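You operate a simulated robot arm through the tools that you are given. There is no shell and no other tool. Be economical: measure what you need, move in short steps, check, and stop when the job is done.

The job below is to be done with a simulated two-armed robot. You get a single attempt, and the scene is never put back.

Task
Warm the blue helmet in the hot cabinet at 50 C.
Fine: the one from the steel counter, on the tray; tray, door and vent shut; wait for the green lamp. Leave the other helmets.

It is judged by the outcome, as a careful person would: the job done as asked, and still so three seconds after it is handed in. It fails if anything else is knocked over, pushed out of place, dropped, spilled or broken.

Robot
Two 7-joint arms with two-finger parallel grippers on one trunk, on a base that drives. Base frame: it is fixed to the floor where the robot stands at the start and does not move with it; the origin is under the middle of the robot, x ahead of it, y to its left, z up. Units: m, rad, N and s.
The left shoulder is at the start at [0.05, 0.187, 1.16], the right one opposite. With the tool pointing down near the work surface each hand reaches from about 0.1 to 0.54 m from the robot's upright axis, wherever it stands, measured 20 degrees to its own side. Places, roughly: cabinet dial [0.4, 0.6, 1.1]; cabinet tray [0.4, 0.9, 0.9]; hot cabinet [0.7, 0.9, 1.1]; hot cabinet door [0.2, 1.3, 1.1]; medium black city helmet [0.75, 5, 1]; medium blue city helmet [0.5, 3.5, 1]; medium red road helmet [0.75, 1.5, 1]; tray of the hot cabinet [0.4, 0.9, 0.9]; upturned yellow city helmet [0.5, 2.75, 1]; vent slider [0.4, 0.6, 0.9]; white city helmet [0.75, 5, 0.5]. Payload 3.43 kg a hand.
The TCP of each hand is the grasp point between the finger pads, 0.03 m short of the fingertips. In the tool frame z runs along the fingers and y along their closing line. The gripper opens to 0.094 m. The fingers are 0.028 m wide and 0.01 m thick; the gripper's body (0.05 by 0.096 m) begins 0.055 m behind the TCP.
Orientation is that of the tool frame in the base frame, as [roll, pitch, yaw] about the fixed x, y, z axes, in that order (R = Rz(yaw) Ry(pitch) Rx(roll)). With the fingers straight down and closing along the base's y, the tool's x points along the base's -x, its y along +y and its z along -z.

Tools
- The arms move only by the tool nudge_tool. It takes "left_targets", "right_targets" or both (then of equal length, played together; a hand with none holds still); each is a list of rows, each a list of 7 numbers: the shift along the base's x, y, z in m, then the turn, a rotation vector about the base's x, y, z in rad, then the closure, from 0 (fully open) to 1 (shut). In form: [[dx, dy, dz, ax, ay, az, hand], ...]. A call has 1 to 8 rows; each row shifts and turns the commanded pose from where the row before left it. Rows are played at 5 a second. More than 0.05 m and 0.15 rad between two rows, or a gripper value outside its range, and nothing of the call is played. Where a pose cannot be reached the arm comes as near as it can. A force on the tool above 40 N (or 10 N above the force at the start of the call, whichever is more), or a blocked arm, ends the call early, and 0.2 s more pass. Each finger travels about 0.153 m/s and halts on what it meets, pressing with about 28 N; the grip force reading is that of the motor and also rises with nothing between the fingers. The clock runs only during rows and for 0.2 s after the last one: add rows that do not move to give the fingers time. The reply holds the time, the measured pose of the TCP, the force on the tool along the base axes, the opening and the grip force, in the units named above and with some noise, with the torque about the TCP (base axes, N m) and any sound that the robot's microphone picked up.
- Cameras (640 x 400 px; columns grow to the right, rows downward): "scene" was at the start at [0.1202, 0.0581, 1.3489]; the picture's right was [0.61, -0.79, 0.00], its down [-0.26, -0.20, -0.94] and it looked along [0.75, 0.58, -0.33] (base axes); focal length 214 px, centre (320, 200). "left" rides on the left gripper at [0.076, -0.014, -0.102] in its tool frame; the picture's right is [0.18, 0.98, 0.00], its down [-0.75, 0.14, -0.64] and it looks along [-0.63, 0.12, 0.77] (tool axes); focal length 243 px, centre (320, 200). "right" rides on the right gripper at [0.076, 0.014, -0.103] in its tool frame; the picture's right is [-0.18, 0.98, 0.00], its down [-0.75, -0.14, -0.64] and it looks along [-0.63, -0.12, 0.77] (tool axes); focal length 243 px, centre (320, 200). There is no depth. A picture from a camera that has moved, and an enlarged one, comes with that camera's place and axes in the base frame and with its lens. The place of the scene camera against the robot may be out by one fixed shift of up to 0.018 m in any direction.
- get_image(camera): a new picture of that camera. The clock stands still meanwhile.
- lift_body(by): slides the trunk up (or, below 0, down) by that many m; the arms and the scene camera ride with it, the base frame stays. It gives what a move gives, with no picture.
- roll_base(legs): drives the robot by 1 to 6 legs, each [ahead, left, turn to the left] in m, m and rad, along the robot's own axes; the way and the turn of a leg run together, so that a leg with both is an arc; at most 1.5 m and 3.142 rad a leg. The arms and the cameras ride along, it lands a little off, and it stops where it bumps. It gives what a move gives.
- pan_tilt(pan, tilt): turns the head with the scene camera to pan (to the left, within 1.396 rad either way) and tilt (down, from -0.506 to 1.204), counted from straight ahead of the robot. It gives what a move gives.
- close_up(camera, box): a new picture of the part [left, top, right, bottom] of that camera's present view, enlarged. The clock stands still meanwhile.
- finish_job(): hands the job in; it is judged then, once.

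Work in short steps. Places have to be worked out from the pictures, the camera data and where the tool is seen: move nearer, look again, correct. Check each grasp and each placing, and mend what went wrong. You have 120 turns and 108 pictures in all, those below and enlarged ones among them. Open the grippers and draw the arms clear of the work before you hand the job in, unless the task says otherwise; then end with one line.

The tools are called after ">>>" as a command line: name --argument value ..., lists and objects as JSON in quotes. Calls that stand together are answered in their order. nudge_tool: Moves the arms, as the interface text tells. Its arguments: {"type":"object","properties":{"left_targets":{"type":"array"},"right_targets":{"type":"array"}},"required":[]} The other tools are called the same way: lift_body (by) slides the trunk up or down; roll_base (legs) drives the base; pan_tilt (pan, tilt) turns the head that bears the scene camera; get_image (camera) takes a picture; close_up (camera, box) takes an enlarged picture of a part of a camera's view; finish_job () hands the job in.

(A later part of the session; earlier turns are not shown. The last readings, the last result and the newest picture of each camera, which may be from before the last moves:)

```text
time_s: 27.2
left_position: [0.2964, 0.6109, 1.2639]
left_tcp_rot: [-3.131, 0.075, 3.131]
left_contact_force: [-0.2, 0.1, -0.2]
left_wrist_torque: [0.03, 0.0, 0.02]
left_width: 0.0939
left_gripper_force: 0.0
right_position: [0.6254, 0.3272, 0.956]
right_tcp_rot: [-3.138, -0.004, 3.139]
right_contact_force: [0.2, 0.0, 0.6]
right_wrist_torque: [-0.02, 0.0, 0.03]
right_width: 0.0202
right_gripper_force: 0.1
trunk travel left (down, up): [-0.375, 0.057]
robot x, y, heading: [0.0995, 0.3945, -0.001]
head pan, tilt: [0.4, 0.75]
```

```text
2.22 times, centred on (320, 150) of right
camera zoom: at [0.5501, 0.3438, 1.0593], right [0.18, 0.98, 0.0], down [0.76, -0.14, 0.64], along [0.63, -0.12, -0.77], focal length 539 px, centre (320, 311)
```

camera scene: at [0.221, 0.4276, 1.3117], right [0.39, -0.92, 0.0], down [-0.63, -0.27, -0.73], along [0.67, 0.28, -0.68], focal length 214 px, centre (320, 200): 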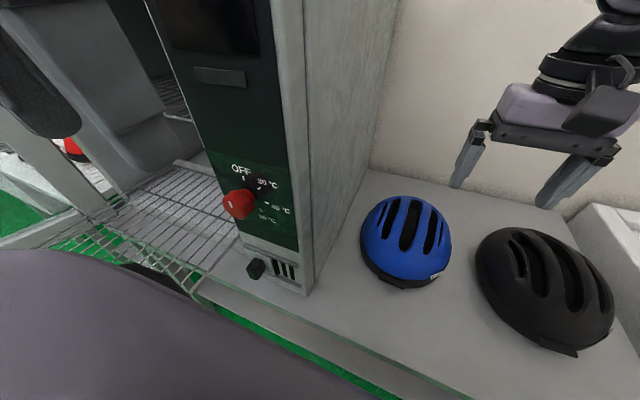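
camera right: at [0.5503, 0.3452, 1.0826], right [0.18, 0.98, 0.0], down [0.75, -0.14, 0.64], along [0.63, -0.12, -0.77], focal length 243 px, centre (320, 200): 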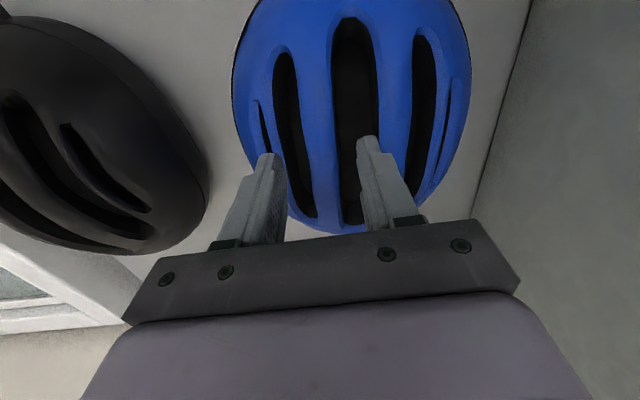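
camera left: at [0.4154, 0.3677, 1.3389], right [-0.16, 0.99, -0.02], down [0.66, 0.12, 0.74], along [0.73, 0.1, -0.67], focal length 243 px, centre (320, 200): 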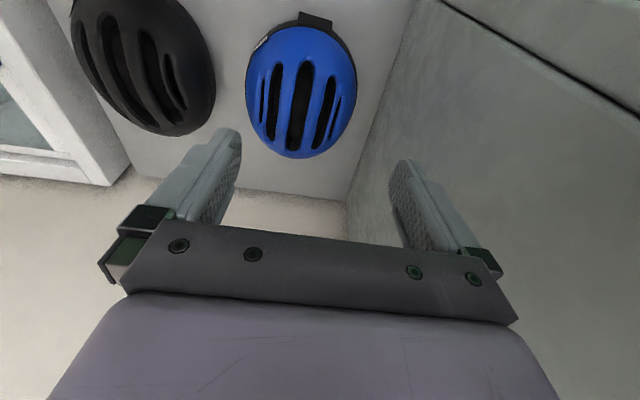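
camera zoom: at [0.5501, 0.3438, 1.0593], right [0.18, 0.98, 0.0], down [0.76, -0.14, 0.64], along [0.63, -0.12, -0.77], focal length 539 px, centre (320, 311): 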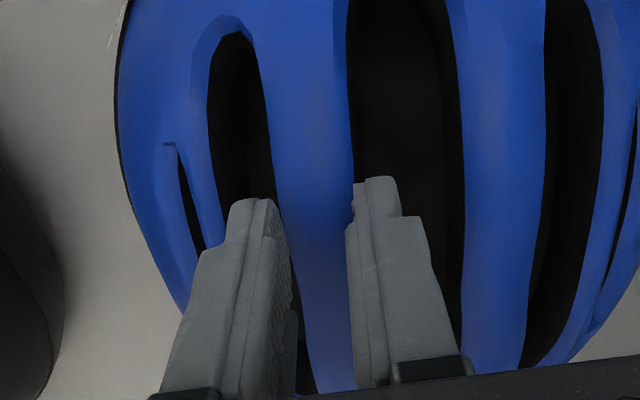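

Alignment looks right. I open 2 mm more and descend in small steps.

>>> nudge_tool --right_targets '[[0, 0, 0, 0, 0, 0, 0.77], [0, 0, -0.008, 0, 0, 0, 0.77], [0, 0, -0.008, 0, 0, 0, 0.77], [0, 0, -0.007, 0, 0, 0, 0.77], [0, 0, -0.005, 0, 0, 0, 0.77]]'

>>> close_up --camera "right" --box '[240, 60, 400, 240]'

```text
time_s: 28.1
left_position: [0.2959, 0.6106, 1.2644]
left_tcp_rot: [-3.13, 0.077, 3.13]
left_contact_force: [0.0, -0.6, 0.1]
left_wrist_torque: [-0.03, 0.03, 0.06]
left_width: 0.0941
left_gripper_force: 0.2
right_position: [0.6287, 0.3298, 0.9514]
right_tcp_rot: [3.139, 0.012, 3.139]
right_contact_force: [-2.7, -1.8, 16.6]
right_wrist_torque: [-0.25, -0.09, -0.16]
right_width: 0.0229
right_gripper_force: 1.0
trunk travel left (down, up): [-0.375, 0.057]
robot x, y, heading: [0.0983, 0.3938, -0.005]
head pan, tilt: [0.4, 0.75]
stopped in row 4 (right hand): the force on the tool passed its limit at 46 N (the readings are from after the stop); the commanded pose is now the measured one
```

```text
2.22 times, centred on (320, 150) of right
camera zoom: at [0.5516, 0.3448, 1.0524], right [0.19, 0.98, 0.01], down [0.75, -0.15, 0.65], along [0.64, -0.12, -0.76], focal length 539 px, centre (320, 311)
```

zoom: 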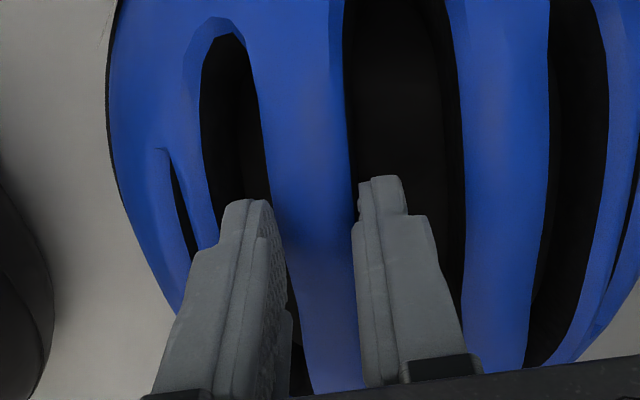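

The contact point (inner, far corner of the −y finger) and the slot edges' direction show the helmet is yawed about −6°, so the finger corner lands on the rib. I lift, turn the tool −0.1 rad, and check.

>>> nudge_tool --right_targets '[[-0.003, 0, 0.012, -0.002, 0.012, -0.05, 0.77], [0, -0.002, 0.0, 0, 0, -0.05, 0.76], [0, 0, 0, 0, 0, 0, 0.76], [0, 0, -0.006, 0, 0, 0, 0.76], [0, 0, 0, 0, 0, 0, 0.76]]'

>>> close_up --camera "right" --box '[240, 60, 400, 240]'

```text
time_s: 29.3
left_position: [0.2943, 0.6103, 1.2652]
left_tcp_rot: [-3.129, 0.078, 3.128]
left_contact_force: [0.1, 1.0, -0.6]
left_wrist_torque: [-0.02, 0.0, 0.03]
left_width: 0.0941
left_gripper_force: 0.1
right_position: [0.6253, 0.3286, 0.9543]
right_tcp_rot: [3.14, -0.001, 3.039]
right_contact_force: [0.5, -0.3, 16.4]
right_wrist_torque: [0.15, -0.25, 0.05]
right_width: 0.0218
right_gripper_force: 0.0
trunk travel left (down, up): [-0.375, 0.057]
robot x, y, heading: [0.1005, 0.3946, -0.003]
head pan, tilt: [0.4, 0.75]
```

```text
2.22 times, centred on (320, 150) of right
camera zoom: at [0.5515, 0.3509, 1.0578], right [0.28, 0.96, 0.0], down [0.73, -0.22, 0.64], along [0.62, -0.18, -0.77], focal length 539 px, centre (320, 311)
```

zoom: 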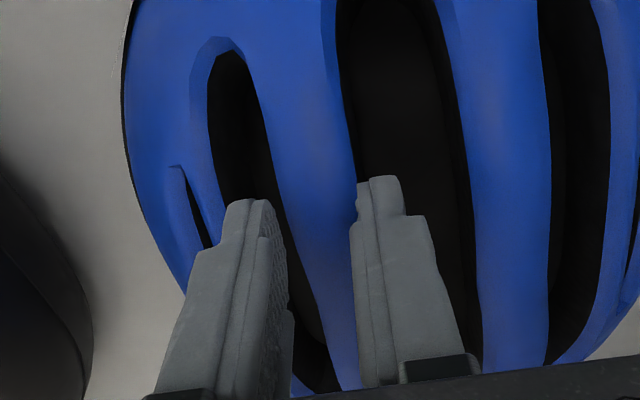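

Now the +y finger's far corner touches: combined contacts say the rib spans y 0.318–0.338 at x≈0.64. I lift, set yaw halfway (−0.05), opening 0.030, y 0.3285, and descend.

>>> nudge_tool --right_targets '[[0, 0, 0.012, 0, 0, 0.05, 0.68], [0, 0.0, 0.0, 0, 0, 0, 0.68], [0, 0, -0.01, 0, 0, 0, 0.68], [0, 0, -0.008, 0, 0, 0, 0.68], [0, 0, -0.008, 0, 0, 0, 0.68], [0, 0, -0.006, 0, 0, 0, 0.68]]'

>>> close_up --camera "right" --box '[240, 60, 400, 240]'

```text
time_s: 30.7
left_position: [0.2956, 0.6121, 1.2643]
left_tcp_rot: [-3.133, 0.077, 3.13]
left_contact_force: [0.5, 0.7, 0.1]
left_wrist_torque: [0.0, -0.03, 0.0]
left_width: 0.0938
left_gripper_force: 0.2
right_position: [0.6237, 0.3267, 0.9331]
right_tcp_rot: [3.141, -0.003, 3.089]
right_contact_force: [0.7, 0.2, 0.2]
right_wrist_torque: [0.01, -0.02, -0.01]
right_width: 0.0305
right_gripper_force: 0.1
trunk travel left (down, up): [-0.375, 0.057]
robot x, y, heading: [0.0994, 0.3914, -0.002]
head pan, tilt: [0.4, 0.75]
```

```text
2.22 times, centred on (320, 150) of right
camera zoom: at [0.5506, 0.3463, 1.036], right [0.24, 0.97, 0.0], down [0.75, -0.18, 0.64], along [0.62, -0.15, -0.77], focal length 539 px, centre (320, 311)
```

zoom: 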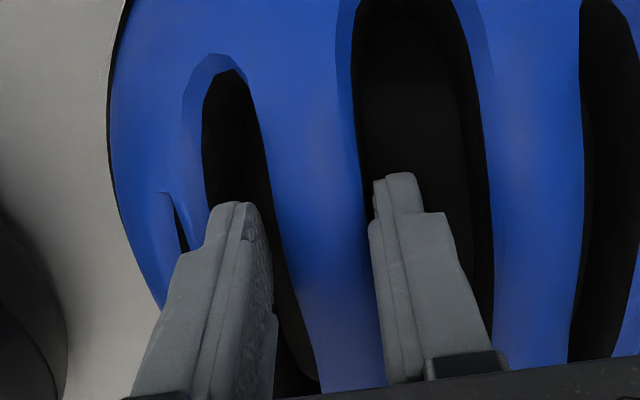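

Now both fingers are inside the slots, no contact at z 0.933 (tips 0.903). I go 8 mm deeper and close.

>>> nudge_tool --right_targets '[[0, 0, -0.008, 0, 0, 0, 0.68], [0, 0, -0.004, 0, 0, 0, 0.68], [0, 0, 0, 0, 0, 0, 0.8], [0, 0, 0, 0, 0, 0, 1], [0, 0, 0, 0, 0, 0, 1], [0, 0, 0, 0, 0, 0, 1]]'

```text
time_s: 32.1
left_position: [0.2957, 0.6113, 1.2653]
left_tcp_rot: [-3.129, 0.078, 3.13]
left_contact_force: [-0.2, 0.0, -0.3]
left_wrist_torque: [-0.01, -0.01, -0.01]
left_width: 0.0939
left_gripper_force: 0.0
right_position: [0.6244, 0.3279, 0.9222]
right_tcp_rot: [-3.141, -0.004, 3.088]
right_contact_force: [0.4, 2.5, 7.8]
right_wrist_torque: [0.35, 0.23, -0.36]
right_width: 0.0287
right_gripper_force: 28.0
trunk travel left (down, up): [-0.375, 0.057]
robot x, y, heading: [0.0982, 0.3921, -0.001]
head pan, tilt: [0.4, 0.75]
```

Gripped on the rib (width 0.0287, 28 N). Lift gently and check.

>>> nudge_tool --right_targets '[[0, 0, 0.01, 0, 0, 0, 1], [0, 0, 0.02, 0, 0, 0, 1], [0, 0, 0.02, 0, 0, 0, 1], [0, 0, 0, 0, 0, 0, 1]]'

>>> get_image --camera "scene"

```text
time_s: 33.1
left_position: [0.2968, 0.6103, 1.2642]
left_tcp_rot: [-3.131, 0.077, 3.129]
left_contact_force: [0.3, -0.2, 0.0]
left_wrist_torque: [0.0, 0.01, -0.02]
left_width: 0.0942
left_gripper_force: 0.1
right_position: [0.626, 0.3283, 0.9708]
right_tcp_rot: [-3.139, -0.005, 3.09]
right_contact_force: [-0.2, 0.5, -2.9]
right_wrist_torque: [-0.08, 0.19, 0.0]
right_width: 0.0285
right_gripper_force: 27.6
trunk travel left (down, up): [-0.375, 0.057]
robot x, y, heading: [0.095, 0.3915, 0.0]
head pan, tilt: [0.4, 0.75]
```

```text
68 pictures are left
camera scene: at [0.2213, 0.4272, 1.3116], right [0.39, -0.92, 0.0], down [-0.63, -0.26, -0.73], along [0.67, 0.28, -0.68], focal length 214 px, centre (320, 200)
```

scene: 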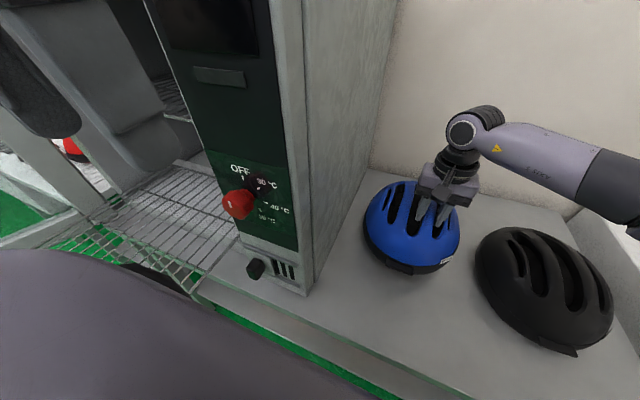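

Lifted cleanly. Raise it well above, then drive the base back so everything clears the cabinet.

>>> nudge_tool --right_targets '[[0, 0, 0.04, 0, 0, 0, 1], [0, 0, 0.04, 0, 0, 0, 1], [-0.04, -0.02, 0.02, 0, 0, 0, 1], [-0.04, -0.02, 0, 0, 0, 0, 1], [-0.04, -0.02, 0, 0, 0, 0, 1], [-0.04, -0.02, 0, 0, 0, 0, 1], [-0.04, -0.01, 0, 0, 0, 0, 1]]'

>>> roll_base --legs '[[-0.45, 0, 0]]'

>>> get_image --camera "scene"

```text
time_s: 34.7
left_position: [0.2957, 0.6108, 1.2645]
left_tcp_rot: [-3.13, 0.078, 3.129]
left_contact_force: [-1.1, -0.3, 0.3]
left_wrist_torque: [-0.02, -0.01, -0.03]
left_width: 0.0941
left_gripper_force: 0.1
right_position: [0.4245, 0.238, 1.0711]
right_tcp_rot: [-3.141, -0.005, 3.087]
right_contact_force: [0.0, -0.1, -3.8]
right_wrist_torque: [-0.03, 0.2, 0.0]
right_width: 0.0285
right_gripper_force: 27.6
trunk travel left (down, up): [-0.375, 0.057]
robot x, y, heading: [0.0944, 0.3941, -0.001]
head pan, tilt: [0.4, 0.75]
```

```text
time_s: 37.4
left_position: [-0.153, 0.6102, 1.2653]
left_tcp_rot: [-3.131, 0.077, 3.133]
left_contact_force: [0.4, -0.7, 0.1]
left_wrist_torque: [0.0, -0.01, 0.02]
left_width: 0.0941
left_gripper_force: 0.1
right_position: [-0.0238, 0.24, 1.0709]
right_tcp_rot: [3.141, -0.004, 3.092]
right_contact_force: [-0.1, -0.2, -2.9]
right_wrist_torque: [-0.09, 0.19, 0.0]
right_width: 0.0284
right_gripper_force: 27.9
trunk travel left (down, up): [-0.375, 0.057]
robot x, y, heading: [-0.3493, 0.3919, 0.002]
head pan, tilt: [0.4, 0.75]
```

```text
67 pictures are left
camera scene: at [-0.2281, 0.4275, 1.3117], right [0.39, -0.92, 0.0], down [-0.63, -0.27, -0.73], along [0.67, 0.29, -0.68], focal length 214 px, centre (320, 200)
```

scene: 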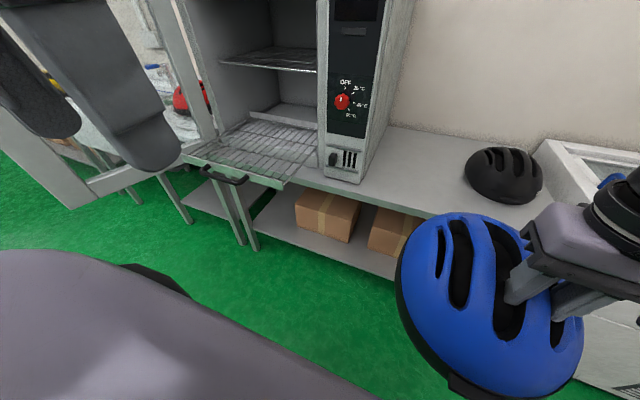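

Good overview. Now look at the cabinet straight on.

>>> pan_tilt --pan 0.5 --tilt 0.45

>>> nudge_tool --left_targets '[[-0.04, 0.02, 0.0, 0, 0, 0, 0], [-0.02, 0.04, 0.0, 0, 0, 0, 0], [0, 0.045, 0.0, 0, 0, 0, 0], [0, 0.045, 0.0, 0, 0, 0, 0]]'

>>> get_image --camera "scene"

```text
time_s: 38.2
left_position: [-0.1531, 0.6117, 1.2639]
left_tcp_rot: [-3.13, 0.077, 3.134]
left_contact_force: [0.7, 0.4, -0.3]
left_wrist_torque: [-0.02, -0.02, 0.02]
left_width: 0.0941
left_gripper_force: 0.0
right_position: [-0.0226, 0.2378, 1.0708]
right_tcp_rot: [3.14, -0.006, 3.092]
right_contact_force: [0.0, 0.4, -3.9]
right_wrist_torque: [-0.06, 0.19, 0.0]
right_width: 0.0283
right_gripper_force: 28.2
trunk travel left (down, up): [-0.375, 0.057]
robot x, y, heading: [-0.35, 0.3949, 0.004]
head pan, tilt: [0.499, 0.45]
```

```text
time_s: 39.2
left_position: [-0.2128, 0.7588, 1.2648]
left_tcp_rot: [-3.13, 0.077, 3.133]
left_contact_force: [0.8, 0.4, 0.7]
left_wrist_torque: [-0.06, 0.04, 0.0]
left_width: 0.0939
left_gripper_force: 0.1
right_position: [-0.023, 0.2406, 1.0703]
right_tcp_rot: [-3.14, -0.004, 3.093]
right_contact_force: [0.3, -0.2, -3.2]
right_wrist_torque: [-0.17, 0.21, 0.02]
right_width: 0.0267
right_gripper_force: 28.4
trunk travel left (down, up): [-0.375, 0.057]
robot x, y, heading: [-0.3503, 0.3936, 0.003]
head pan, tilt: [0.499, 0.45]
```

```text
66 pictures are left
camera scene: at [-0.2225, 0.4412, 1.3378], right [0.48, -0.88, 0.0], down [-0.38, -0.21, -0.9], along [0.79, 0.43, -0.44], focal length 214 px, centre (320, 200)
```

scene: 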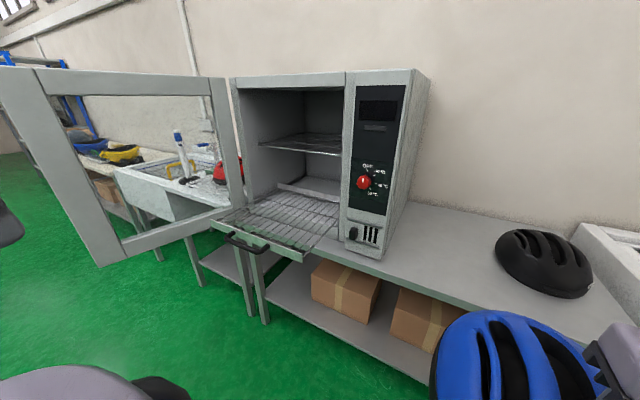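

Helmet firmly held. Tray spans about x 0.21→, y 0.74–1.19; the door stands open at y≈1.2–1.35. I'll turn left ~64° so the right arm faces the tray while the left arm stays clear of the door.

>>> nudge_tool --right_targets '[[0, 0, 0.02, 0, 0, 0, 1], [0, 0, 0.03, 0, 0, 0, 1], [0, 0, 0.02, 0, 0, 0, 1]]'

>>> roll_base --legs '[[0, 0, 1.117], [0.338, -0.169, 0]]'

>>> pan_tilt --pan -0.35 --tilt 0.7

>>> get_image --camera "scene"

>>> get_image --camera "right"

```text
time_s: 40.0
left_position: [-0.2135, 0.7598, 1.2656]
left_tcp_rot: [-3.129, 0.075, 3.133]
left_contact_force: [0.2, 0.4, 0.3]
left_wrist_torque: [-0.01, -0.03, -0.01]
left_width: 0.0941
left_gripper_force: 0.0
right_position: [-0.0206, 0.2397, 1.139]
right_tcp_rot: [-3.14, -0.006, 3.089]
right_contact_force: [-0.2, 0.9, -3.1]
right_wrist_torque: [-0.03, 0.18, -0.04]
right_width: 0.0263
right_gripper_force: 28.3
trunk travel left (down, up): [-0.375, 0.057]
robot x, y, heading: [-0.3522, 0.3922, 0.001]
head pan, tilt: [0.499, 0.45]
```

```text
time_s: 45.0
left_position: [-0.3998, 0.8724, 1.2603]
left_tcp_rot: [-3.103, 0.107, -2.061]
left_contact_force: [0.6, 0.5, -0.5]
left_wrist_torque: [-0.02, 0.01, -0.02]
left_width: 0.0939
left_gripper_force: 0.1
right_position: [0.1546, 0.807, 1.1558]
right_tcp_rot: [-3.121, 0.024, -2.114]
right_contact_force: [0.0, 1.2, -4.0]
right_wrist_torque: [-0.19, 0.04, -0.02]
right_width: 0.0261
right_gripper_force: 27.9
trunk travel left (down, up): [-0.375, 0.057]
robot x, y, heading: [-0.1041, 0.5984, 1.088]
head pan, tilt: [0.499, 0.45]
stopped in leg 2: the robot was blocked; the commanded pose is now the measured one
```

```text
time_s: 46.2
left_position: [-0.4024, 0.8714, 1.2583]
left_tcp_rot: [-3.102, 0.113, -2.056]
left_contact_force: [1.0, -0.2, 0.4]
left_wrist_torque: [-0.02, -0.01, -0.02]
left_width: 0.094
left_gripper_force: 0.1
right_position: [0.1535, 0.8054, 1.155]
right_tcp_rot: [-3.12, 0.03, -2.11]
right_contact_force: [-0.9, -0.2, -2.9]
right_wrist_torque: [-0.14, 0.06, -0.01]
right_width: 0.0261
right_gripper_force: 28.1
trunk travel left (down, up): [-0.375, 0.057]
robot x, y, heading: [-0.0989, 0.5967, 1.094]
head pan, tilt: [-0.351, 0.7]
```

```text
65 pictures are left
camera scene: at [-0.0659, 0.6908, 1.3206], right [0.68, -0.74, 0.01], down [-0.44, -0.42, -0.79], along [0.59, 0.53, -0.61], focal length 214 px, centre (320, 200)
```

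scene: 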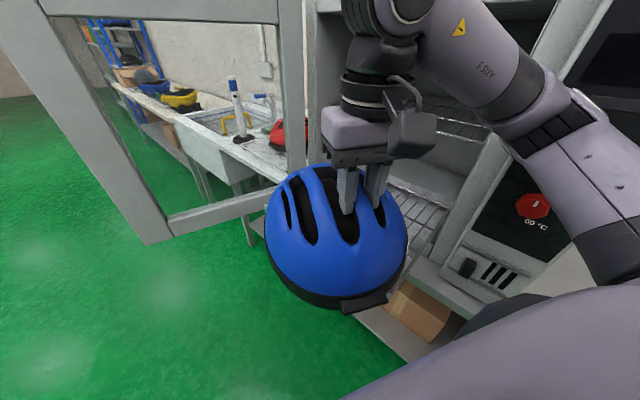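

```text
64 pictures are left
camera right: at [0.0989, 0.7468, 1.2551], right [-0.75, 0.66, -0.02], down [0.48, 0.57, 0.67], along [0.45, 0.49, -0.74], focal length 243 px, centre (320, 200)
```

right: 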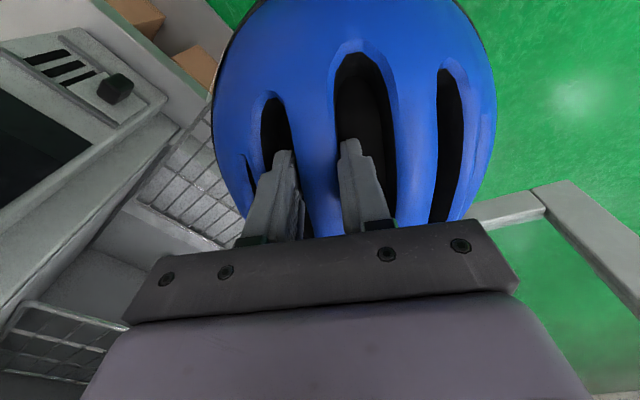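

The right elbow touched the cabinet front, so I back away, reduce the heading to ~26°, and come in more squarely.

>>> roll_base --legs '[[-0.092, 0.178, 0], [0, 0, -0.644], [0.195, 0.128, 0]]'

>>> pan_tilt --pan 0.1 --tilt 0.6

>>> get_image --camera "scene"

>>> get_image --camera "right"

```text
time_s: 51.5
left_position: [-0.2122, 1.1865, 1.2644]
left_tcp_rot: [-3.13, 0.077, -2.698]
left_contact_force: [-0.7, 0.7, -0.7]
left_wrist_torque: [-0.01, -0.01, 0.03]
left_width: 0.0941
left_gripper_force: 0.1
right_position: [0.1881, 0.8048, 1.1388]
right_tcp_rot: [3.138, -0.012, -2.749]
right_contact_force: [-0.7, 0.5, -4.2]
right_wrist_torque: [-0.08, 0.15, 0.03]
right_width: 0.0259
right_gripper_force: 28.4
trunk travel left (down, up): [-0.375, 0.057]
robot x, y, heading: [-0.1772, 0.8008, 0.457]
head pan, tilt: [-0.351, 0.7]
```

```text
time_s: 52.4
left_position: [-0.2121, 1.1863, 1.2647]
left_tcp_rot: [-3.131, 0.076, -2.698]
left_contact_force: [0.6, -0.1, -0.7]
left_wrist_torque: [0.05, 0.02, 0.0]
left_width: 0.094
left_gripper_force: 0.1
right_position: [0.1882, 0.8042, 1.1388]
right_tcp_rot: [3.137, -0.013, -2.75]
right_contact_force: [-0.1, -0.5, -3.6]
right_wrist_torque: [-0.15, 0.16, 0.02]
right_width: 0.0258
right_gripper_force: 28.1
trunk travel left (down, up): [-0.375, 0.057]
robot x, y, heading: [-0.1754, 0.7945, 0.459]
head pan, tilt: [0.099, 0.6]
```

```text
63 pictures are left
camera scene: at [-0.0605, 0.8711, 1.3245], right [0.53, -0.85, 0.0], down [-0.48, -0.3, -0.82], along [0.7, 0.43, -0.57], focal length 214 px, centre (320, 200)
```

scene: 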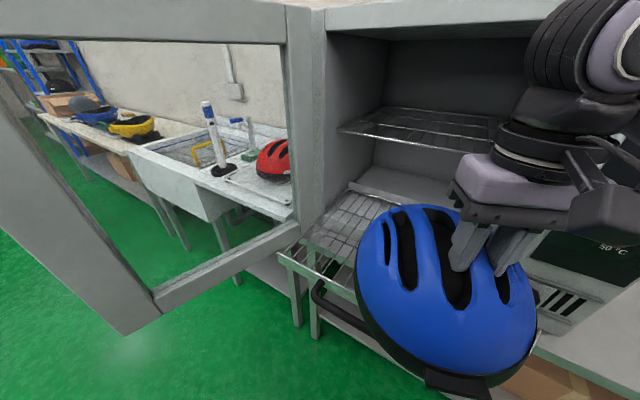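

```text
62 pictures are left
camera right: at [0.1145, 0.7883, 1.2419], right [-0.21, 0.98, 0.0], down [0.76, 0.16, 0.63], along [0.62, 0.13, -0.77], focal length 243 px, centre (320, 200)
```

right: 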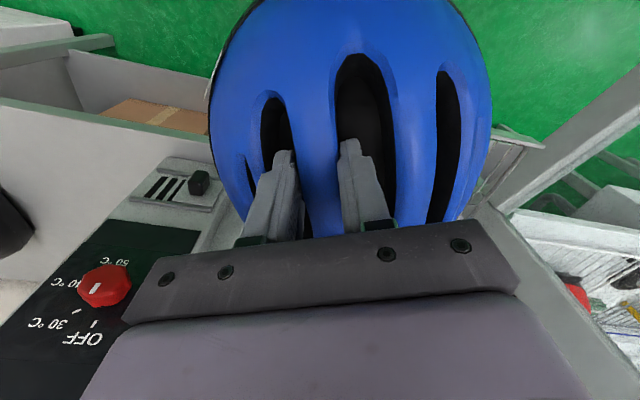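

Clear now. Tray plane ≈0.87. I move ahead 5 cm and shift the helmet over the tray centre (hand to about [0.35, 0.934]).

>>> roll_base --legs '[[0.05, 0.0, 0]]'

>>> nudge_tool --right_targets '[[0.03, 0.035, 0, 0, 0, 0, 1], [0.035, 0.03, 0, 0, 0, 0, 1], [0.035, 0.025, 0, 0, 0, 0, 1], [0.015, 0.015, 0, 0, 0, 0, 1], [0, 0, 0, 0, 0, 0, 1]]'

>>> get_image --camera "scene"

>>> get_image --camera "right"

```text
time_s: 53.3
left_position: [-0.1662, 1.2091, 1.2654]
left_tcp_rot: [-3.132, 0.078, -2.697]
left_contact_force: [0.4, -0.5, 0.3]
left_wrist_torque: [-0.01, 0.04, -0.02]
left_width: 0.0938
left_gripper_force: 0.1
right_position: [0.2348, 0.8255, 1.1383]
right_tcp_rot: [3.138, -0.013, -2.75]
right_contact_force: [0.1, 0.2, -3.1]
right_wrist_torque: [-0.13, 0.13, 0.0]
right_width: 0.026
right_gripper_force: 27.7
trunk travel left (down, up): [-0.375, 0.057]
robot x, y, heading: [-0.1292, 0.819, 0.456]
head pan, tilt: [0.099, 0.6]
```

```text
time_s: 54.5
left_position: [-0.1678, 1.2075, 1.2646]
left_tcp_rot: [-3.133, 0.079, -2.698]
left_contact_force: [-0.1, 0.5, -0.2]
left_wrist_torque: [0.04, 0.03, -0.03]
left_width: 0.0937
left_gripper_force: 0.2
right_position: [0.3497, 0.9321, 1.1396]
right_tcp_rot: [3.141, -0.011, -2.751]
right_contact_force: [-0.1, -0.2, -4.0]
right_wrist_torque: [-0.13, 0.16, -0.03]
right_width: 0.0258
right_gripper_force: 28.6
trunk travel left (down, up): [-0.375, 0.057]
robot x, y, heading: [-0.1286, 0.8187, 0.455]
head pan, tilt: [0.099, 0.6]
```

```text
61 pictures are left
camera scene: at [-0.0157, 0.8929, 1.3245], right [0.53, -0.85, 0.0], down [-0.48, -0.3, -0.82], along [0.7, 0.43, -0.57], focal length 214 px, centre (320, 200)
```

scene: 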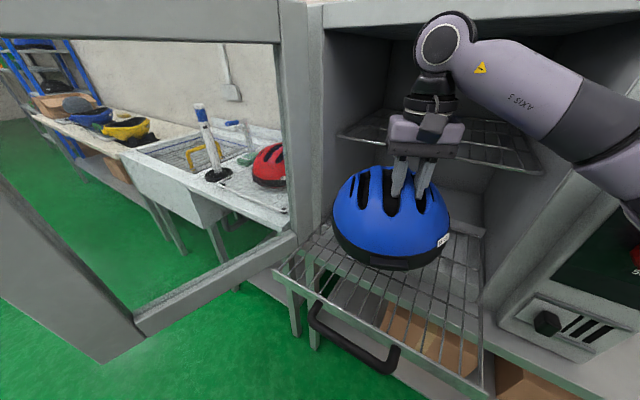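

```text
60 pictures are left
camera right: at [0.2756, 0.916, 1.2425], right [-0.21, 0.98, 0.0], down [0.76, 0.16, 0.63], along [0.62, 0.13, -0.77], focal length 243 px, centre (320, 200)
```

right: 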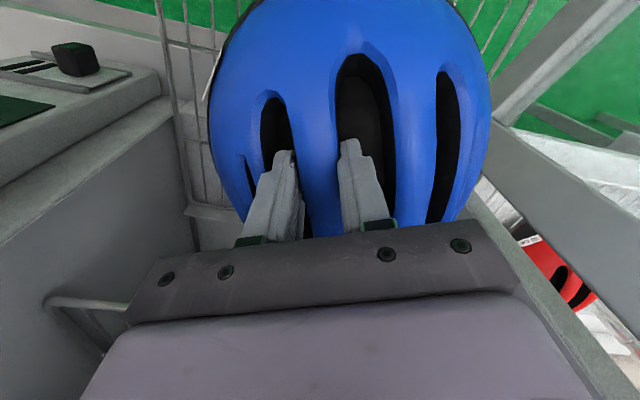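

Helmet is nicely above the tray. Lower in steps until contact.

>>> nudge_tool --right_targets '[[0, 0, -0.03, 0, 0, 0, 1], [0, 0, -0.03, 0, 0, 0, 1], [0, 0, -0.02, 0, 0, 0, 1], [0, 0, -0.015, 0, 0, 0, 1], [0, 0, 0, 0, 0, 0, 1]]'

>>> get_image --camera "scene"

```text
time_s: 55.7
left_position: [-0.1674, 1.208, 1.2644]
left_tcp_rot: [-3.13, 0.078, -2.7]
left_contact_force: [-0.4, 0.5, 0.2]
left_wrist_torque: [0.02, 0.01, -0.03]
left_width: 0.094
left_gripper_force: 0.1
right_position: [0.3489, 0.9298, 1.0442]
right_tcp_rot: [3.141, -0.012, -2.75]
right_contact_force: [-0.1, 0.5, -3.2]
right_wrist_torque: [-0.09, 0.13, -0.01]
right_width: 0.0257
right_gripper_force: 28.0
trunk travel left (down, up): [-0.375, 0.057]
robot x, y, heading: [-0.1327, 0.8167, 0.455]
head pan, tilt: [0.099, 0.6]
```

```text
59 pictures are left
camera scene: at [-0.0158, 0.8931, 1.3245], right [0.53, -0.85, 0.0], down [-0.48, -0.3, -0.82], along [0.7, 0.43, -0.57], focal length 214 px, centre (320, 200)
```

scene: 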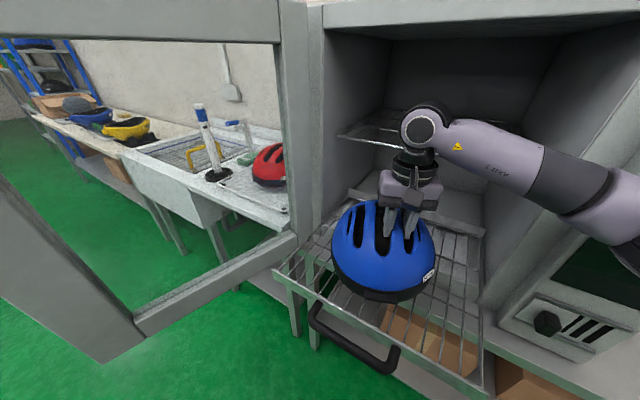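

Still free. Continue down in 1 cm steps.

>>> nudge_tool --right_targets '[[0, 0, -0.01, 0, 0, 0, 1], [0, 0, -0.01, 0, 0, 0, 1], [0, 0, -0.01, 0, 0, 0, 1], [0, 0, -0.008, 0, 0, 0, 1], [0, 0, 0, 0, 0, 0, 1]]'

>>> get_image --camera "scene"

```text
time_s: 56.8
left_position: [-0.1678, 1.2076, 1.2629]
left_tcp_rot: [-3.132, 0.078, -2.698]
left_contact_force: [0.1, -0.4, -0.2]
left_wrist_torque: [-0.01, 0.05, -0.02]
left_width: 0.0941
left_gripper_force: 0.0
right_position: [0.3502, 0.9296, 1.0138]
right_tcp_rot: [3.129, 0.002, -2.751]
right_contact_force: [1.2, -2.0, 15.3]
right_wrist_torque: [-0.1, 0.65, 0.16]
right_width: 0.0269
right_gripper_force: 27.6
trunk travel left (down, up): [-0.375, 0.057]
robot x, y, heading: [-0.1306, 0.8208, 0.452]
head pan, tilt: [0.099, 0.6]
stopped in row 5 (right hand): the force on the tool passed its limit at 42 N (the readings are from after the stop); the commanded pose is now the measured one
```

```text
58 pictures are left
camera scene: at [-0.0162, 0.8923, 1.3245], right [0.53, -0.85, 0.0], down [-0.48, -0.3, -0.83], along [0.7, 0.43, -0.56], focal length 214 px, centre (320, 200)
```

scene: 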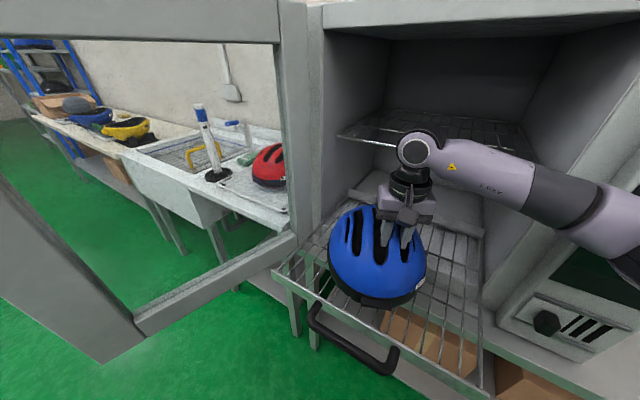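

Helmet rests on the tray (z 1.014). I open slightly within the slots, wait, then lift the fingers out.

>>> nudge_tool --right_targets '[[0, 0, 0.002, 0, 0, 0, 0.66], [0, 0, 0, 0, 0, 0, 0.64], [0, 0, 0.0, 0, 0, 0, 0.64], [0, 0, 0.01, 0, 0, 0, 0.64], [0, 0, 0.02, 0, 0, 0, 0.64], [0, 0, 0.03, 0, 0, 0, 0.64]]'

>>> get_image --camera "scene"

```text
time_s: 58.2
left_position: [-0.1683, 1.209, 1.2642]
left_tcp_rot: [-3.133, 0.075, -2.699]
left_contact_force: [0.0, 0.0, 1.1]
left_wrist_torque: [0.02, -0.03, -0.03]
left_width: 0.0941
left_gripper_force: 0.1
right_position: [0.3491, 0.9299, 1.0747]
right_tcp_rot: [3.132, 0.0, -2.751]
right_contact_force: [-0.8, -0.3, 0.2]
right_wrist_torque: [0.0, 0.02, 0.04]
right_width: 0.0341
right_gripper_force: 0.0
trunk travel left (down, up): [-0.375, 0.057]
robot x, y, heading: [-0.1353, 0.8217, 0.452]
head pan, tilt: [0.099, 0.6]
```

```text
57 pictures are left
camera scene: at [-0.0162, 0.8929, 1.3245], right [0.53, -0.85, 0.0], down [-0.48, -0.3, -0.83], along [0.7, 0.43, -0.56], focal length 214 px, centre (320, 200)
```

scene: 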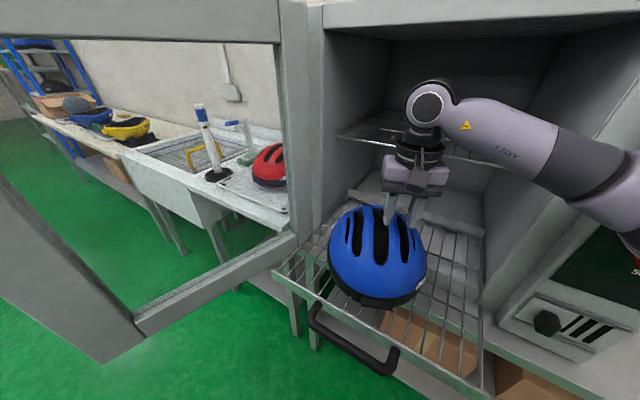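

Helmet stands well inside the tray. I withdraw the right hand up and back, closing the fingers, to in front of the tray handle.

>>> nudge_tool --right_targets '[[0, 0, 0.045, 0, 0, 0, 0.64], [-0.02, 0, 0.04, 0, 0, 0, 0.64], [-0.048, 0, 0, 0, 0, 0, 1], [-0.048, 0, 0, 0, 0, 0, 1], [-0.048, 0, 0, 0, 0, 0, 1], [-0.048, 0.01, 0, 0, 0, 0, 1], [-0.048, 0.01, 0, 0, 0, 0, 1]]'

>>> pan_tilt --pan 0.0 --tilt 0.75

>>> get_image --camera "scene"

>>> get_image --camera "right"

```text
time_s: 59.8
left_position: [-0.1691, 1.2084, 1.2656]
left_tcp_rot: [-3.129, 0.079, -2.698]
left_contact_force: [-0.4, 0.8, 0.3]
left_wrist_torque: [0.03, -0.03, -0.01]
left_width: 0.0939
left_gripper_force: 0.0
right_position: [0.0874, 0.9509, 1.1564]
right_tcp_rot: [3.131, 0.0, -2.753]
right_contact_force: [-0.4, -0.7, 1.0]
right_wrist_torque: [-0.01, 0.0, 0.02]
right_width: 0.0001
right_gripper_force: 28.0
trunk travel left (down, up): [-0.375, 0.057]
robot x, y, heading: [-0.129, 0.8206, 0.456]
head pan, tilt: [0.099, 0.6]
```

```text
time_s: 60.5
left_position: [-0.1674, 1.2066, 1.265]
left_tcp_rot: [-3.131, 0.078, -2.698]
left_contact_force: [0.1, -0.3, 0.1]
left_wrist_torque: [-0.01, 0.02, -0.01]
left_width: 0.0941
left_gripper_force: 0.0
right_position: [0.0883, 0.9499, 1.156]
right_tcp_rot: [3.132, -0.001, -2.751]
right_contact_force: [0.2, -0.1, -0.6]
right_wrist_torque: [-0.01, -0.02, 0.03]
right_width: 0.0
right_gripper_force: 28.6
trunk travel left (down, up): [-0.375, 0.057]
robot x, y, heading: [-0.1319, 0.8186, 0.456]
head pan, tilt: [0.0, 0.75]
```

```text
56 pictures are left
camera scene: at [-0.0167, 0.8828, 1.3117], right [0.44, -0.9, 0.0], down [-0.61, -0.3, -0.73], along [0.66, 0.32, -0.68], focal length 214 px, centre (320, 200)
```

scene: 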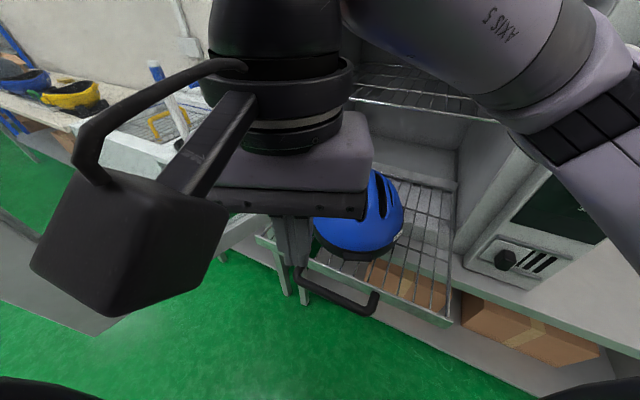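

```text
55 pictures are left
camera right: at [0.0143, 0.9348, 1.2586], right [-0.2, 0.98, 0.01], down [0.75, 0.15, 0.64], along [0.63, 0.14, -0.77], focal length 243 px, centre (320, 200)
```

right: 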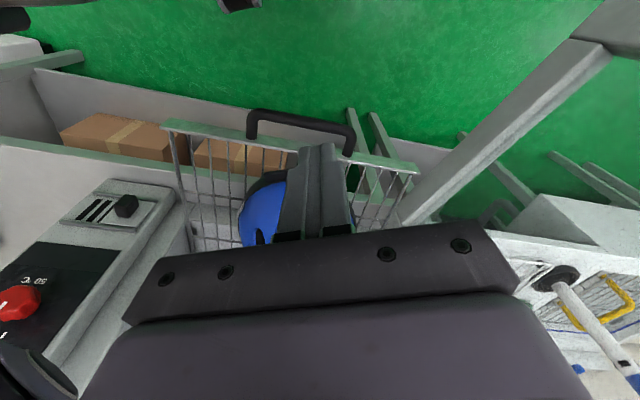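

Handle bar is at [0.176, 0.942, ~0.86]; tray centre y 0.94. I lower the closed fingers in front of it.

>>> nudge_tool --right_targets '[[0.01, -0.008, -0.045, 0, 0, 0, 1], [0, 0, -0.05, 0, 0, 0, 1], [0, 0, -0.05, 0, 0, 0, 1], [0, 0, -0.05, 0, 0, 0, 1], [0, 0, -0.05, 0, 0, 0, 1], [0, 0, -0.045, 0, 0, 0, 1], [0, 0, 0, 0, 0, 0, 1]]'

>>> get_image --camera "right"

>>> get_image --camera "scene"

```text
time_s: 62.1
left_position: [-0.1674, 1.2069, 1.2654]
left_tcp_rot: [-3.13, 0.076, -2.699]
left_contact_force: [-1.1, 0.2, -0.4]
left_wrist_torque: [-0.03, -0.01, -0.02]
left_width: 0.0943
left_gripper_force: 0.0
right_position: [0.0994, 0.9453, 0.8664]
right_tcp_rot: [3.134, -0.001, -2.751]
right_contact_force: [0.2, 0.5, 0.0]
right_wrist_torque: [-0.01, -0.01, -0.03]
right_width: 0.0
right_gripper_force: 28.2
trunk travel left (down, up): [-0.375, 0.057]
robot x, y, heading: [-0.1291, 0.8214, 0.456]
head pan, tilt: [0.0, 0.75]
```

```text
54 pictures are left
camera right: at [0.0252, 0.9292, 0.9694], right [-0.2, 0.98, 0.01], down [0.75, 0.15, 0.64], along [0.62, 0.14, -0.77], focal length 243 px, centre (320, 200)
```

right: 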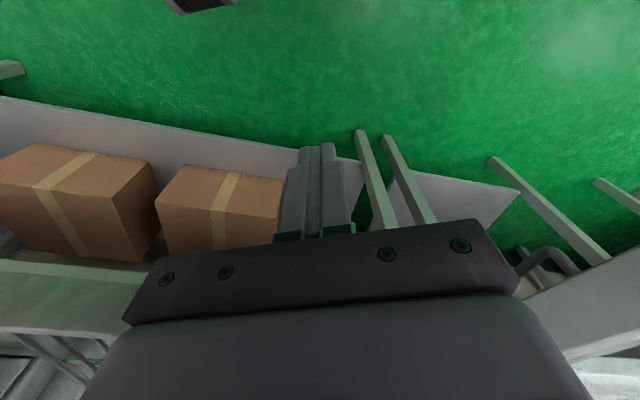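

```text
53 pictures are left
camera scene: at [-0.0167, 0.8827, 1.3117], right [0.44, -0.9, 0.0], down [-0.61, -0.3, -0.73], along [0.66, 0.32, -0.68], focal length 214 px, centre (320, 200)
```

scene: 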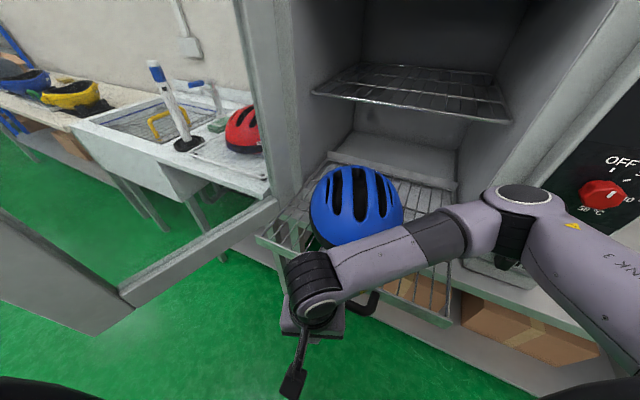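

The right elbow sits too near the cabinet panel to push from here. I raise the hand, back off, and take a flatter heading (~0.25 rad), so the push can be made with an outstretched arm plus base drive.

>>> nudge_tool --right_targets '[[0, 0, 0.05, 0, 0, 0, 1], [0, 0, 0.05, 0, 0, 0, 1], [0, 0, 0.05, 0, 0, 0, 1]]'

>>> roll_base --legs '[[-0.215, 0.06, 0], [0, 0, -0.206]]'

>>> nudge_tool --right_targets '[[0.04, 0.02, 0, 0, 0, -0.05, 1], [0.04, 0.02, 0, 0, 0, -0.05, 1], [0.04, 0.02, 0, 0, 0, -0.05, 1], [0.03, 0.02, 0, 0, 0, 0, 1], [0.03, 0.0, 0, 0, 0, 0, 1]]'

>>> get_image --camera "scene"

```text
time_s: 62.9
left_position: [-0.1679, 1.208, 1.264]
left_tcp_rot: [-3.132, 0.077, -2.698]
left_contact_force: [-0.2, 1.2, 0.4]
left_wrist_torque: [0.03, -0.01, 0.03]
left_width: 0.0941
left_gripper_force: 0.0
right_position: [0.1, 0.9462, 1.0193]
right_tcp_rot: [3.133, -0.003, -2.752]
right_contact_force: [0.1, 0.2, -0.8]
right_wrist_torque: [-0.02, 0.01, 0.02]
right_width: 0.0001
right_gripper_force: 28.6
trunk travel left (down, up): [-0.375, 0.057]
robot x, y, heading: [-0.1347, 0.8219, 0.45]
head pan, tilt: [0.0, 0.75]
```

```text
time_s: 65.4
left_position: [-0.3107, 1.1663, 1.2648]
left_tcp_rot: [-3.131, 0.077, -2.902]
left_contact_force: [-1.3, 0.5, 0.5]
left_wrist_torque: [-0.03, 0.03, 0.02]
left_width: 0.094
left_gripper_force: 0.0
right_position: [-0.1013, 0.8548, 1.0189]
right_tcp_rot: [3.133, -0.002, -2.954]
right_contact_force: [0.4, 0.2, 0.8]
right_wrist_torque: [-0.02, -0.01, 0.01]
right_width: 0.0002
right_gripper_force: 28.2
trunk travel left (down, up): [-0.375, 0.057]
robot x, y, heading: [-0.3531, 0.7755, 0.248]
head pan, tilt: [0.0, 0.75]
```

```text
time_s: 66.6
left_position: [-0.3102, 1.166, 1.2646]
left_tcp_rot: [-3.132, 0.076, -2.905]
left_contact_force: [0.1, -0.2, -0.5]
left_wrist_torque: [-0.02, -0.02, 0.02]
left_width: 0.0941
left_gripper_force: 0.1
right_position: [0.0779, 0.9339, 1.0159]
right_tcp_rot: [3.132, 0.0, -3.106]
right_contact_force: [0.2, -0.8, 0.1]
right_wrist_torque: [-0.01, -0.01, -0.02]
right_width: 0.0001
right_gripper_force: 28.3
trunk travel left (down, up): [-0.375, 0.057]
robot x, y, heading: [-0.3552, 0.7825, 0.247]
head pan, tilt: [0.0, 0.75]
```

```text
52 pictures are left
camera scene: at [-0.2289, 0.8144, 1.3116], right [0.25, -0.97, 0.0], down [-0.66, -0.17, -0.73], along [0.71, 0.18, -0.68], focal length 214 px, centre (320, 200)
```

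scene: 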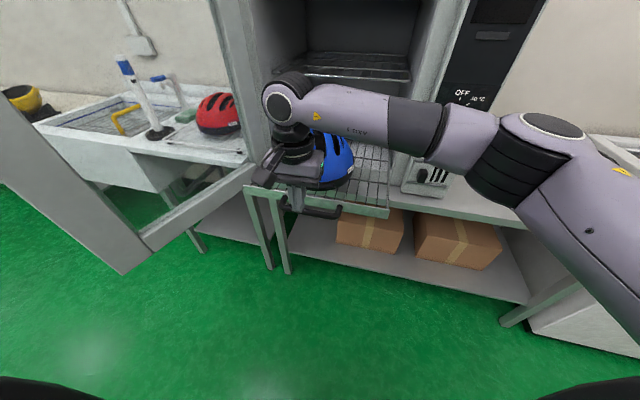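

Elbow is now well back. Lower the closed fingers in front of the handle.

>>> nudge_tool --right_targets '[[0.01, 0.008, -0.045, 0, 0, 0, 1], [0, 0, -0.05, 0, 0, 0, 1], [0.01, 0, -0.045, 0, 0, 0, 1], [0, 0, -0.012, 0, 0, 0, 1], [0.02, 0, 0, 0, 0, 0, 1]]'

>>> get_image --camera "scene"

```text
time_s: 67.8
left_position: [-0.3104, 1.1662, 1.264]
left_tcp_rot: [-3.131, 0.077, -2.905]
left_contact_force: [0.7, 0.5, -0.3]
left_wrist_torque: [0.01, 0.01, -0.01]
left_width: 0.0941
left_gripper_force: 0.0
right_position: [0.1192, 0.9443, 0.866]
right_tcp_rot: [3.133, -0.002, -3.107]
right_contact_force: [0.2, -0.9, 0.5]
right_wrist_torque: [-0.01, -0.02, 0.03]
right_width: 0.0
right_gripper_force: 28.4
trunk travel left (down, up): [-0.375, 0.057]
robot x, y, heading: [-0.354, 0.7791, 0.247]
head pan, tilt: [0.0, 0.75]
```

```text
51 pictures are left
camera scene: at [-0.2291, 0.8147, 1.3116], right [0.25, -0.97, 0.0], down [-0.66, -0.17, -0.73], along [0.71, 0.18, -0.68], focal length 214 px, centre (320, 200)
```

scene: 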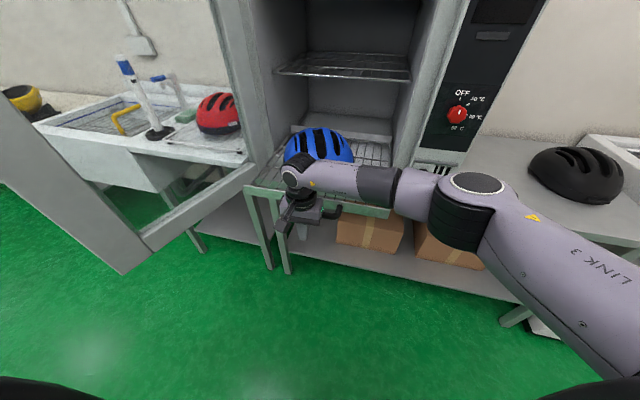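

Now drive the base +x in increments to push the tray by its handle.

>>> roll_base --legs '[[0.116, -0.029, 0]]'

>>> get_image --camera "scene"

```text
time_s: 69.0
left_position: [-0.1917, 1.1671, 1.2637]
left_tcp_rot: [-3.13, 0.077, -2.904]
left_contact_force: [0.0, -0.2, -0.4]
left_wrist_torque: [0.01, 0.03, 0.02]
left_width: 0.0942
left_gripper_force: 0.1
right_position: [0.2376, 0.9441, 0.8657]
right_tcp_rot: [3.132, -0.001, -3.107]
right_contact_force: [-0.1, 0.2, 0.4]
right_wrist_torque: [0.0, -0.02, 0.0]
right_width: 0.0
right_gripper_force: 27.9
trunk travel left (down, up): [-0.375, 0.057]
robot x, y, heading: [-0.2374, 0.7763, 0.249]
head pan, tilt: [0.0, 0.75]
```

```text
50 pictures are left
camera scene: at [-0.1106, 0.8144, 1.3115], right [0.25, -0.97, 0.0], down [-0.66, -0.17, -0.73], along [0.71, 0.18, -0.68], focal length 214 px, centre (320, 200)
```

scene: 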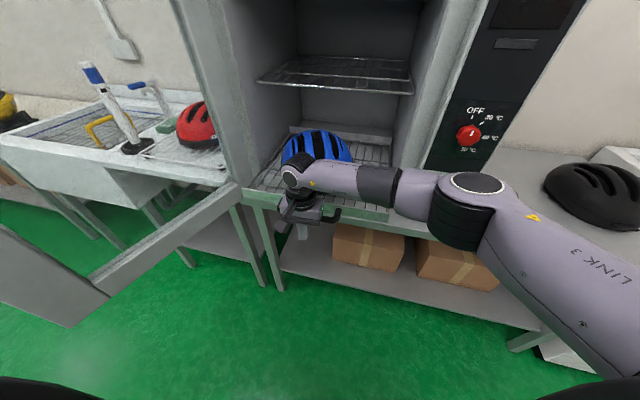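

Tray is moving in with the hand, helmet riding on it. Continue.

>>> roll_base --legs '[[0.097, -0.0247, 0]]'

>>> get_image --camera "scene"

```text
time_s: 70.2
left_position: [-0.0926, 1.1668, 1.2648]
left_tcp_rot: [-3.132, 0.077, -2.906]
left_contact_force: [-0.1, 0.5, -0.6]
left_wrist_torque: [-0.01, 0.02, -0.03]
left_width: 0.0938
left_gripper_force: 0.1
right_position: [0.3356, 0.9428, 0.8659]
right_tcp_rot: [3.131, -0.001, -3.108]
right_contact_force: [0.0, 0.2, -0.2]
right_wrist_torque: [-0.03, -0.02, -0.03]
right_width: 0.0003
right_gripper_force: 28.3
trunk travel left (down, up): [-0.375, 0.057]
robot x, y, heading: [-0.1411, 0.776, 0.251]
head pan, tilt: [0.0, 0.75]
```

```text
49 pictures are left
camera scene: at [-0.0117, 0.8144, 1.3115], right [0.24, -0.97, 0.0], down [-0.66, -0.17, -0.73], along [0.71, 0.18, -0.68], focal length 214 px, centre (320, 200)
```

scene: 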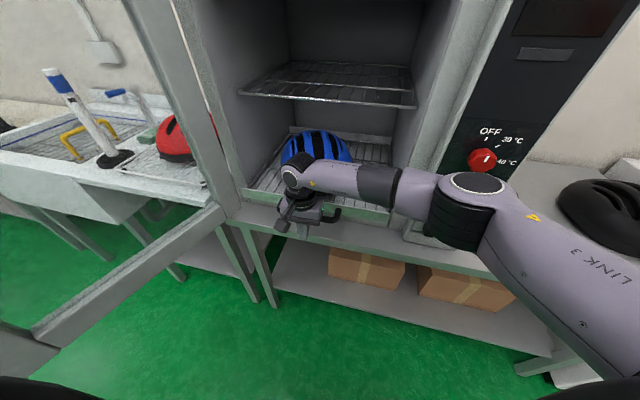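

Nearly in. I bring the left hand inward away from the door and push the remaining centimetres with the right arm, watching force.

>>> nudge_tool --left_targets '[[0, -0.03, 0, 0, 0, 0, 0], [0, -0.03, 0, 0, 0, 0, 0], [0, -0.03, 0, 0, 0, 0, 0]]' --right_targets '[[0.015, 0, 0, 0, 0, 0, 1], [0.015, 0, 0, 0, 0, 0, 1], [0.015, 0, 0, 0, 0, 0, 1]]'

>>> get_image --camera "scene"

>>> get_image --camera "right"

```text
time_s: 71.0
left_position: [-0.0941, 1.0764, 1.2649]
left_tcp_rot: [-3.129, 0.079, -2.903]
left_contact_force: [-0.6, 0.1, -0.4]
left_wrist_torque: [0.02, 0.0, -0.02]
left_width: 0.0939
left_gripper_force: 0.0
right_position: [0.3812, 0.9431, 0.8674]
right_tcp_rot: [3.134, 0.0, -3.109]
right_contact_force: [-0.6, -0.4, 0.7]
right_wrist_torque: [0.02, -0.02, -0.03]
right_width: 0.0002
right_gripper_force: 27.8
trunk travel left (down, up): [-0.375, 0.057]
robot x, y, heading: [-0.1367, 0.781, 0.246]
head pan, tilt: [0.0, 0.75]
```

```text
48 pictures are left
camera scene: at [-0.0126, 0.8141, 1.3117], right [0.24, -0.97, 0.0], down [-0.66, -0.17, -0.73], along [0.71, 0.18, -0.68], focal length 214 px, centre (320, 200)
```

scene: 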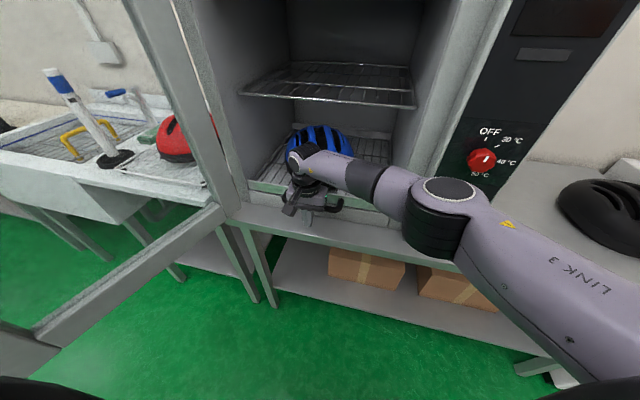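

```text
47 pictures are left
camera right: at [0.3051, 0.9547, 0.9696], right [0.15, 0.99, 0.01], down [0.76, -0.12, 0.64], along [0.63, -0.09, -0.77], focal length 243 px, centre (320, 200)
```

right: 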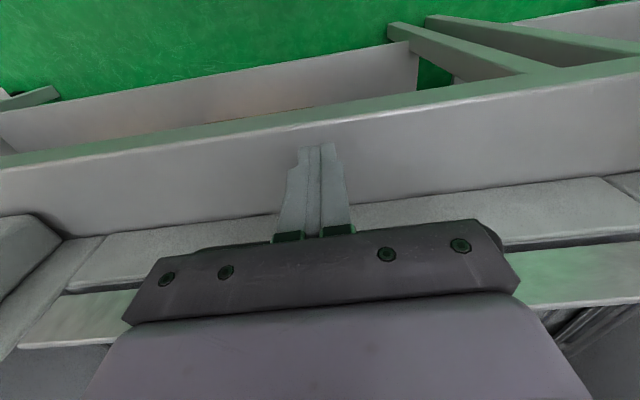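

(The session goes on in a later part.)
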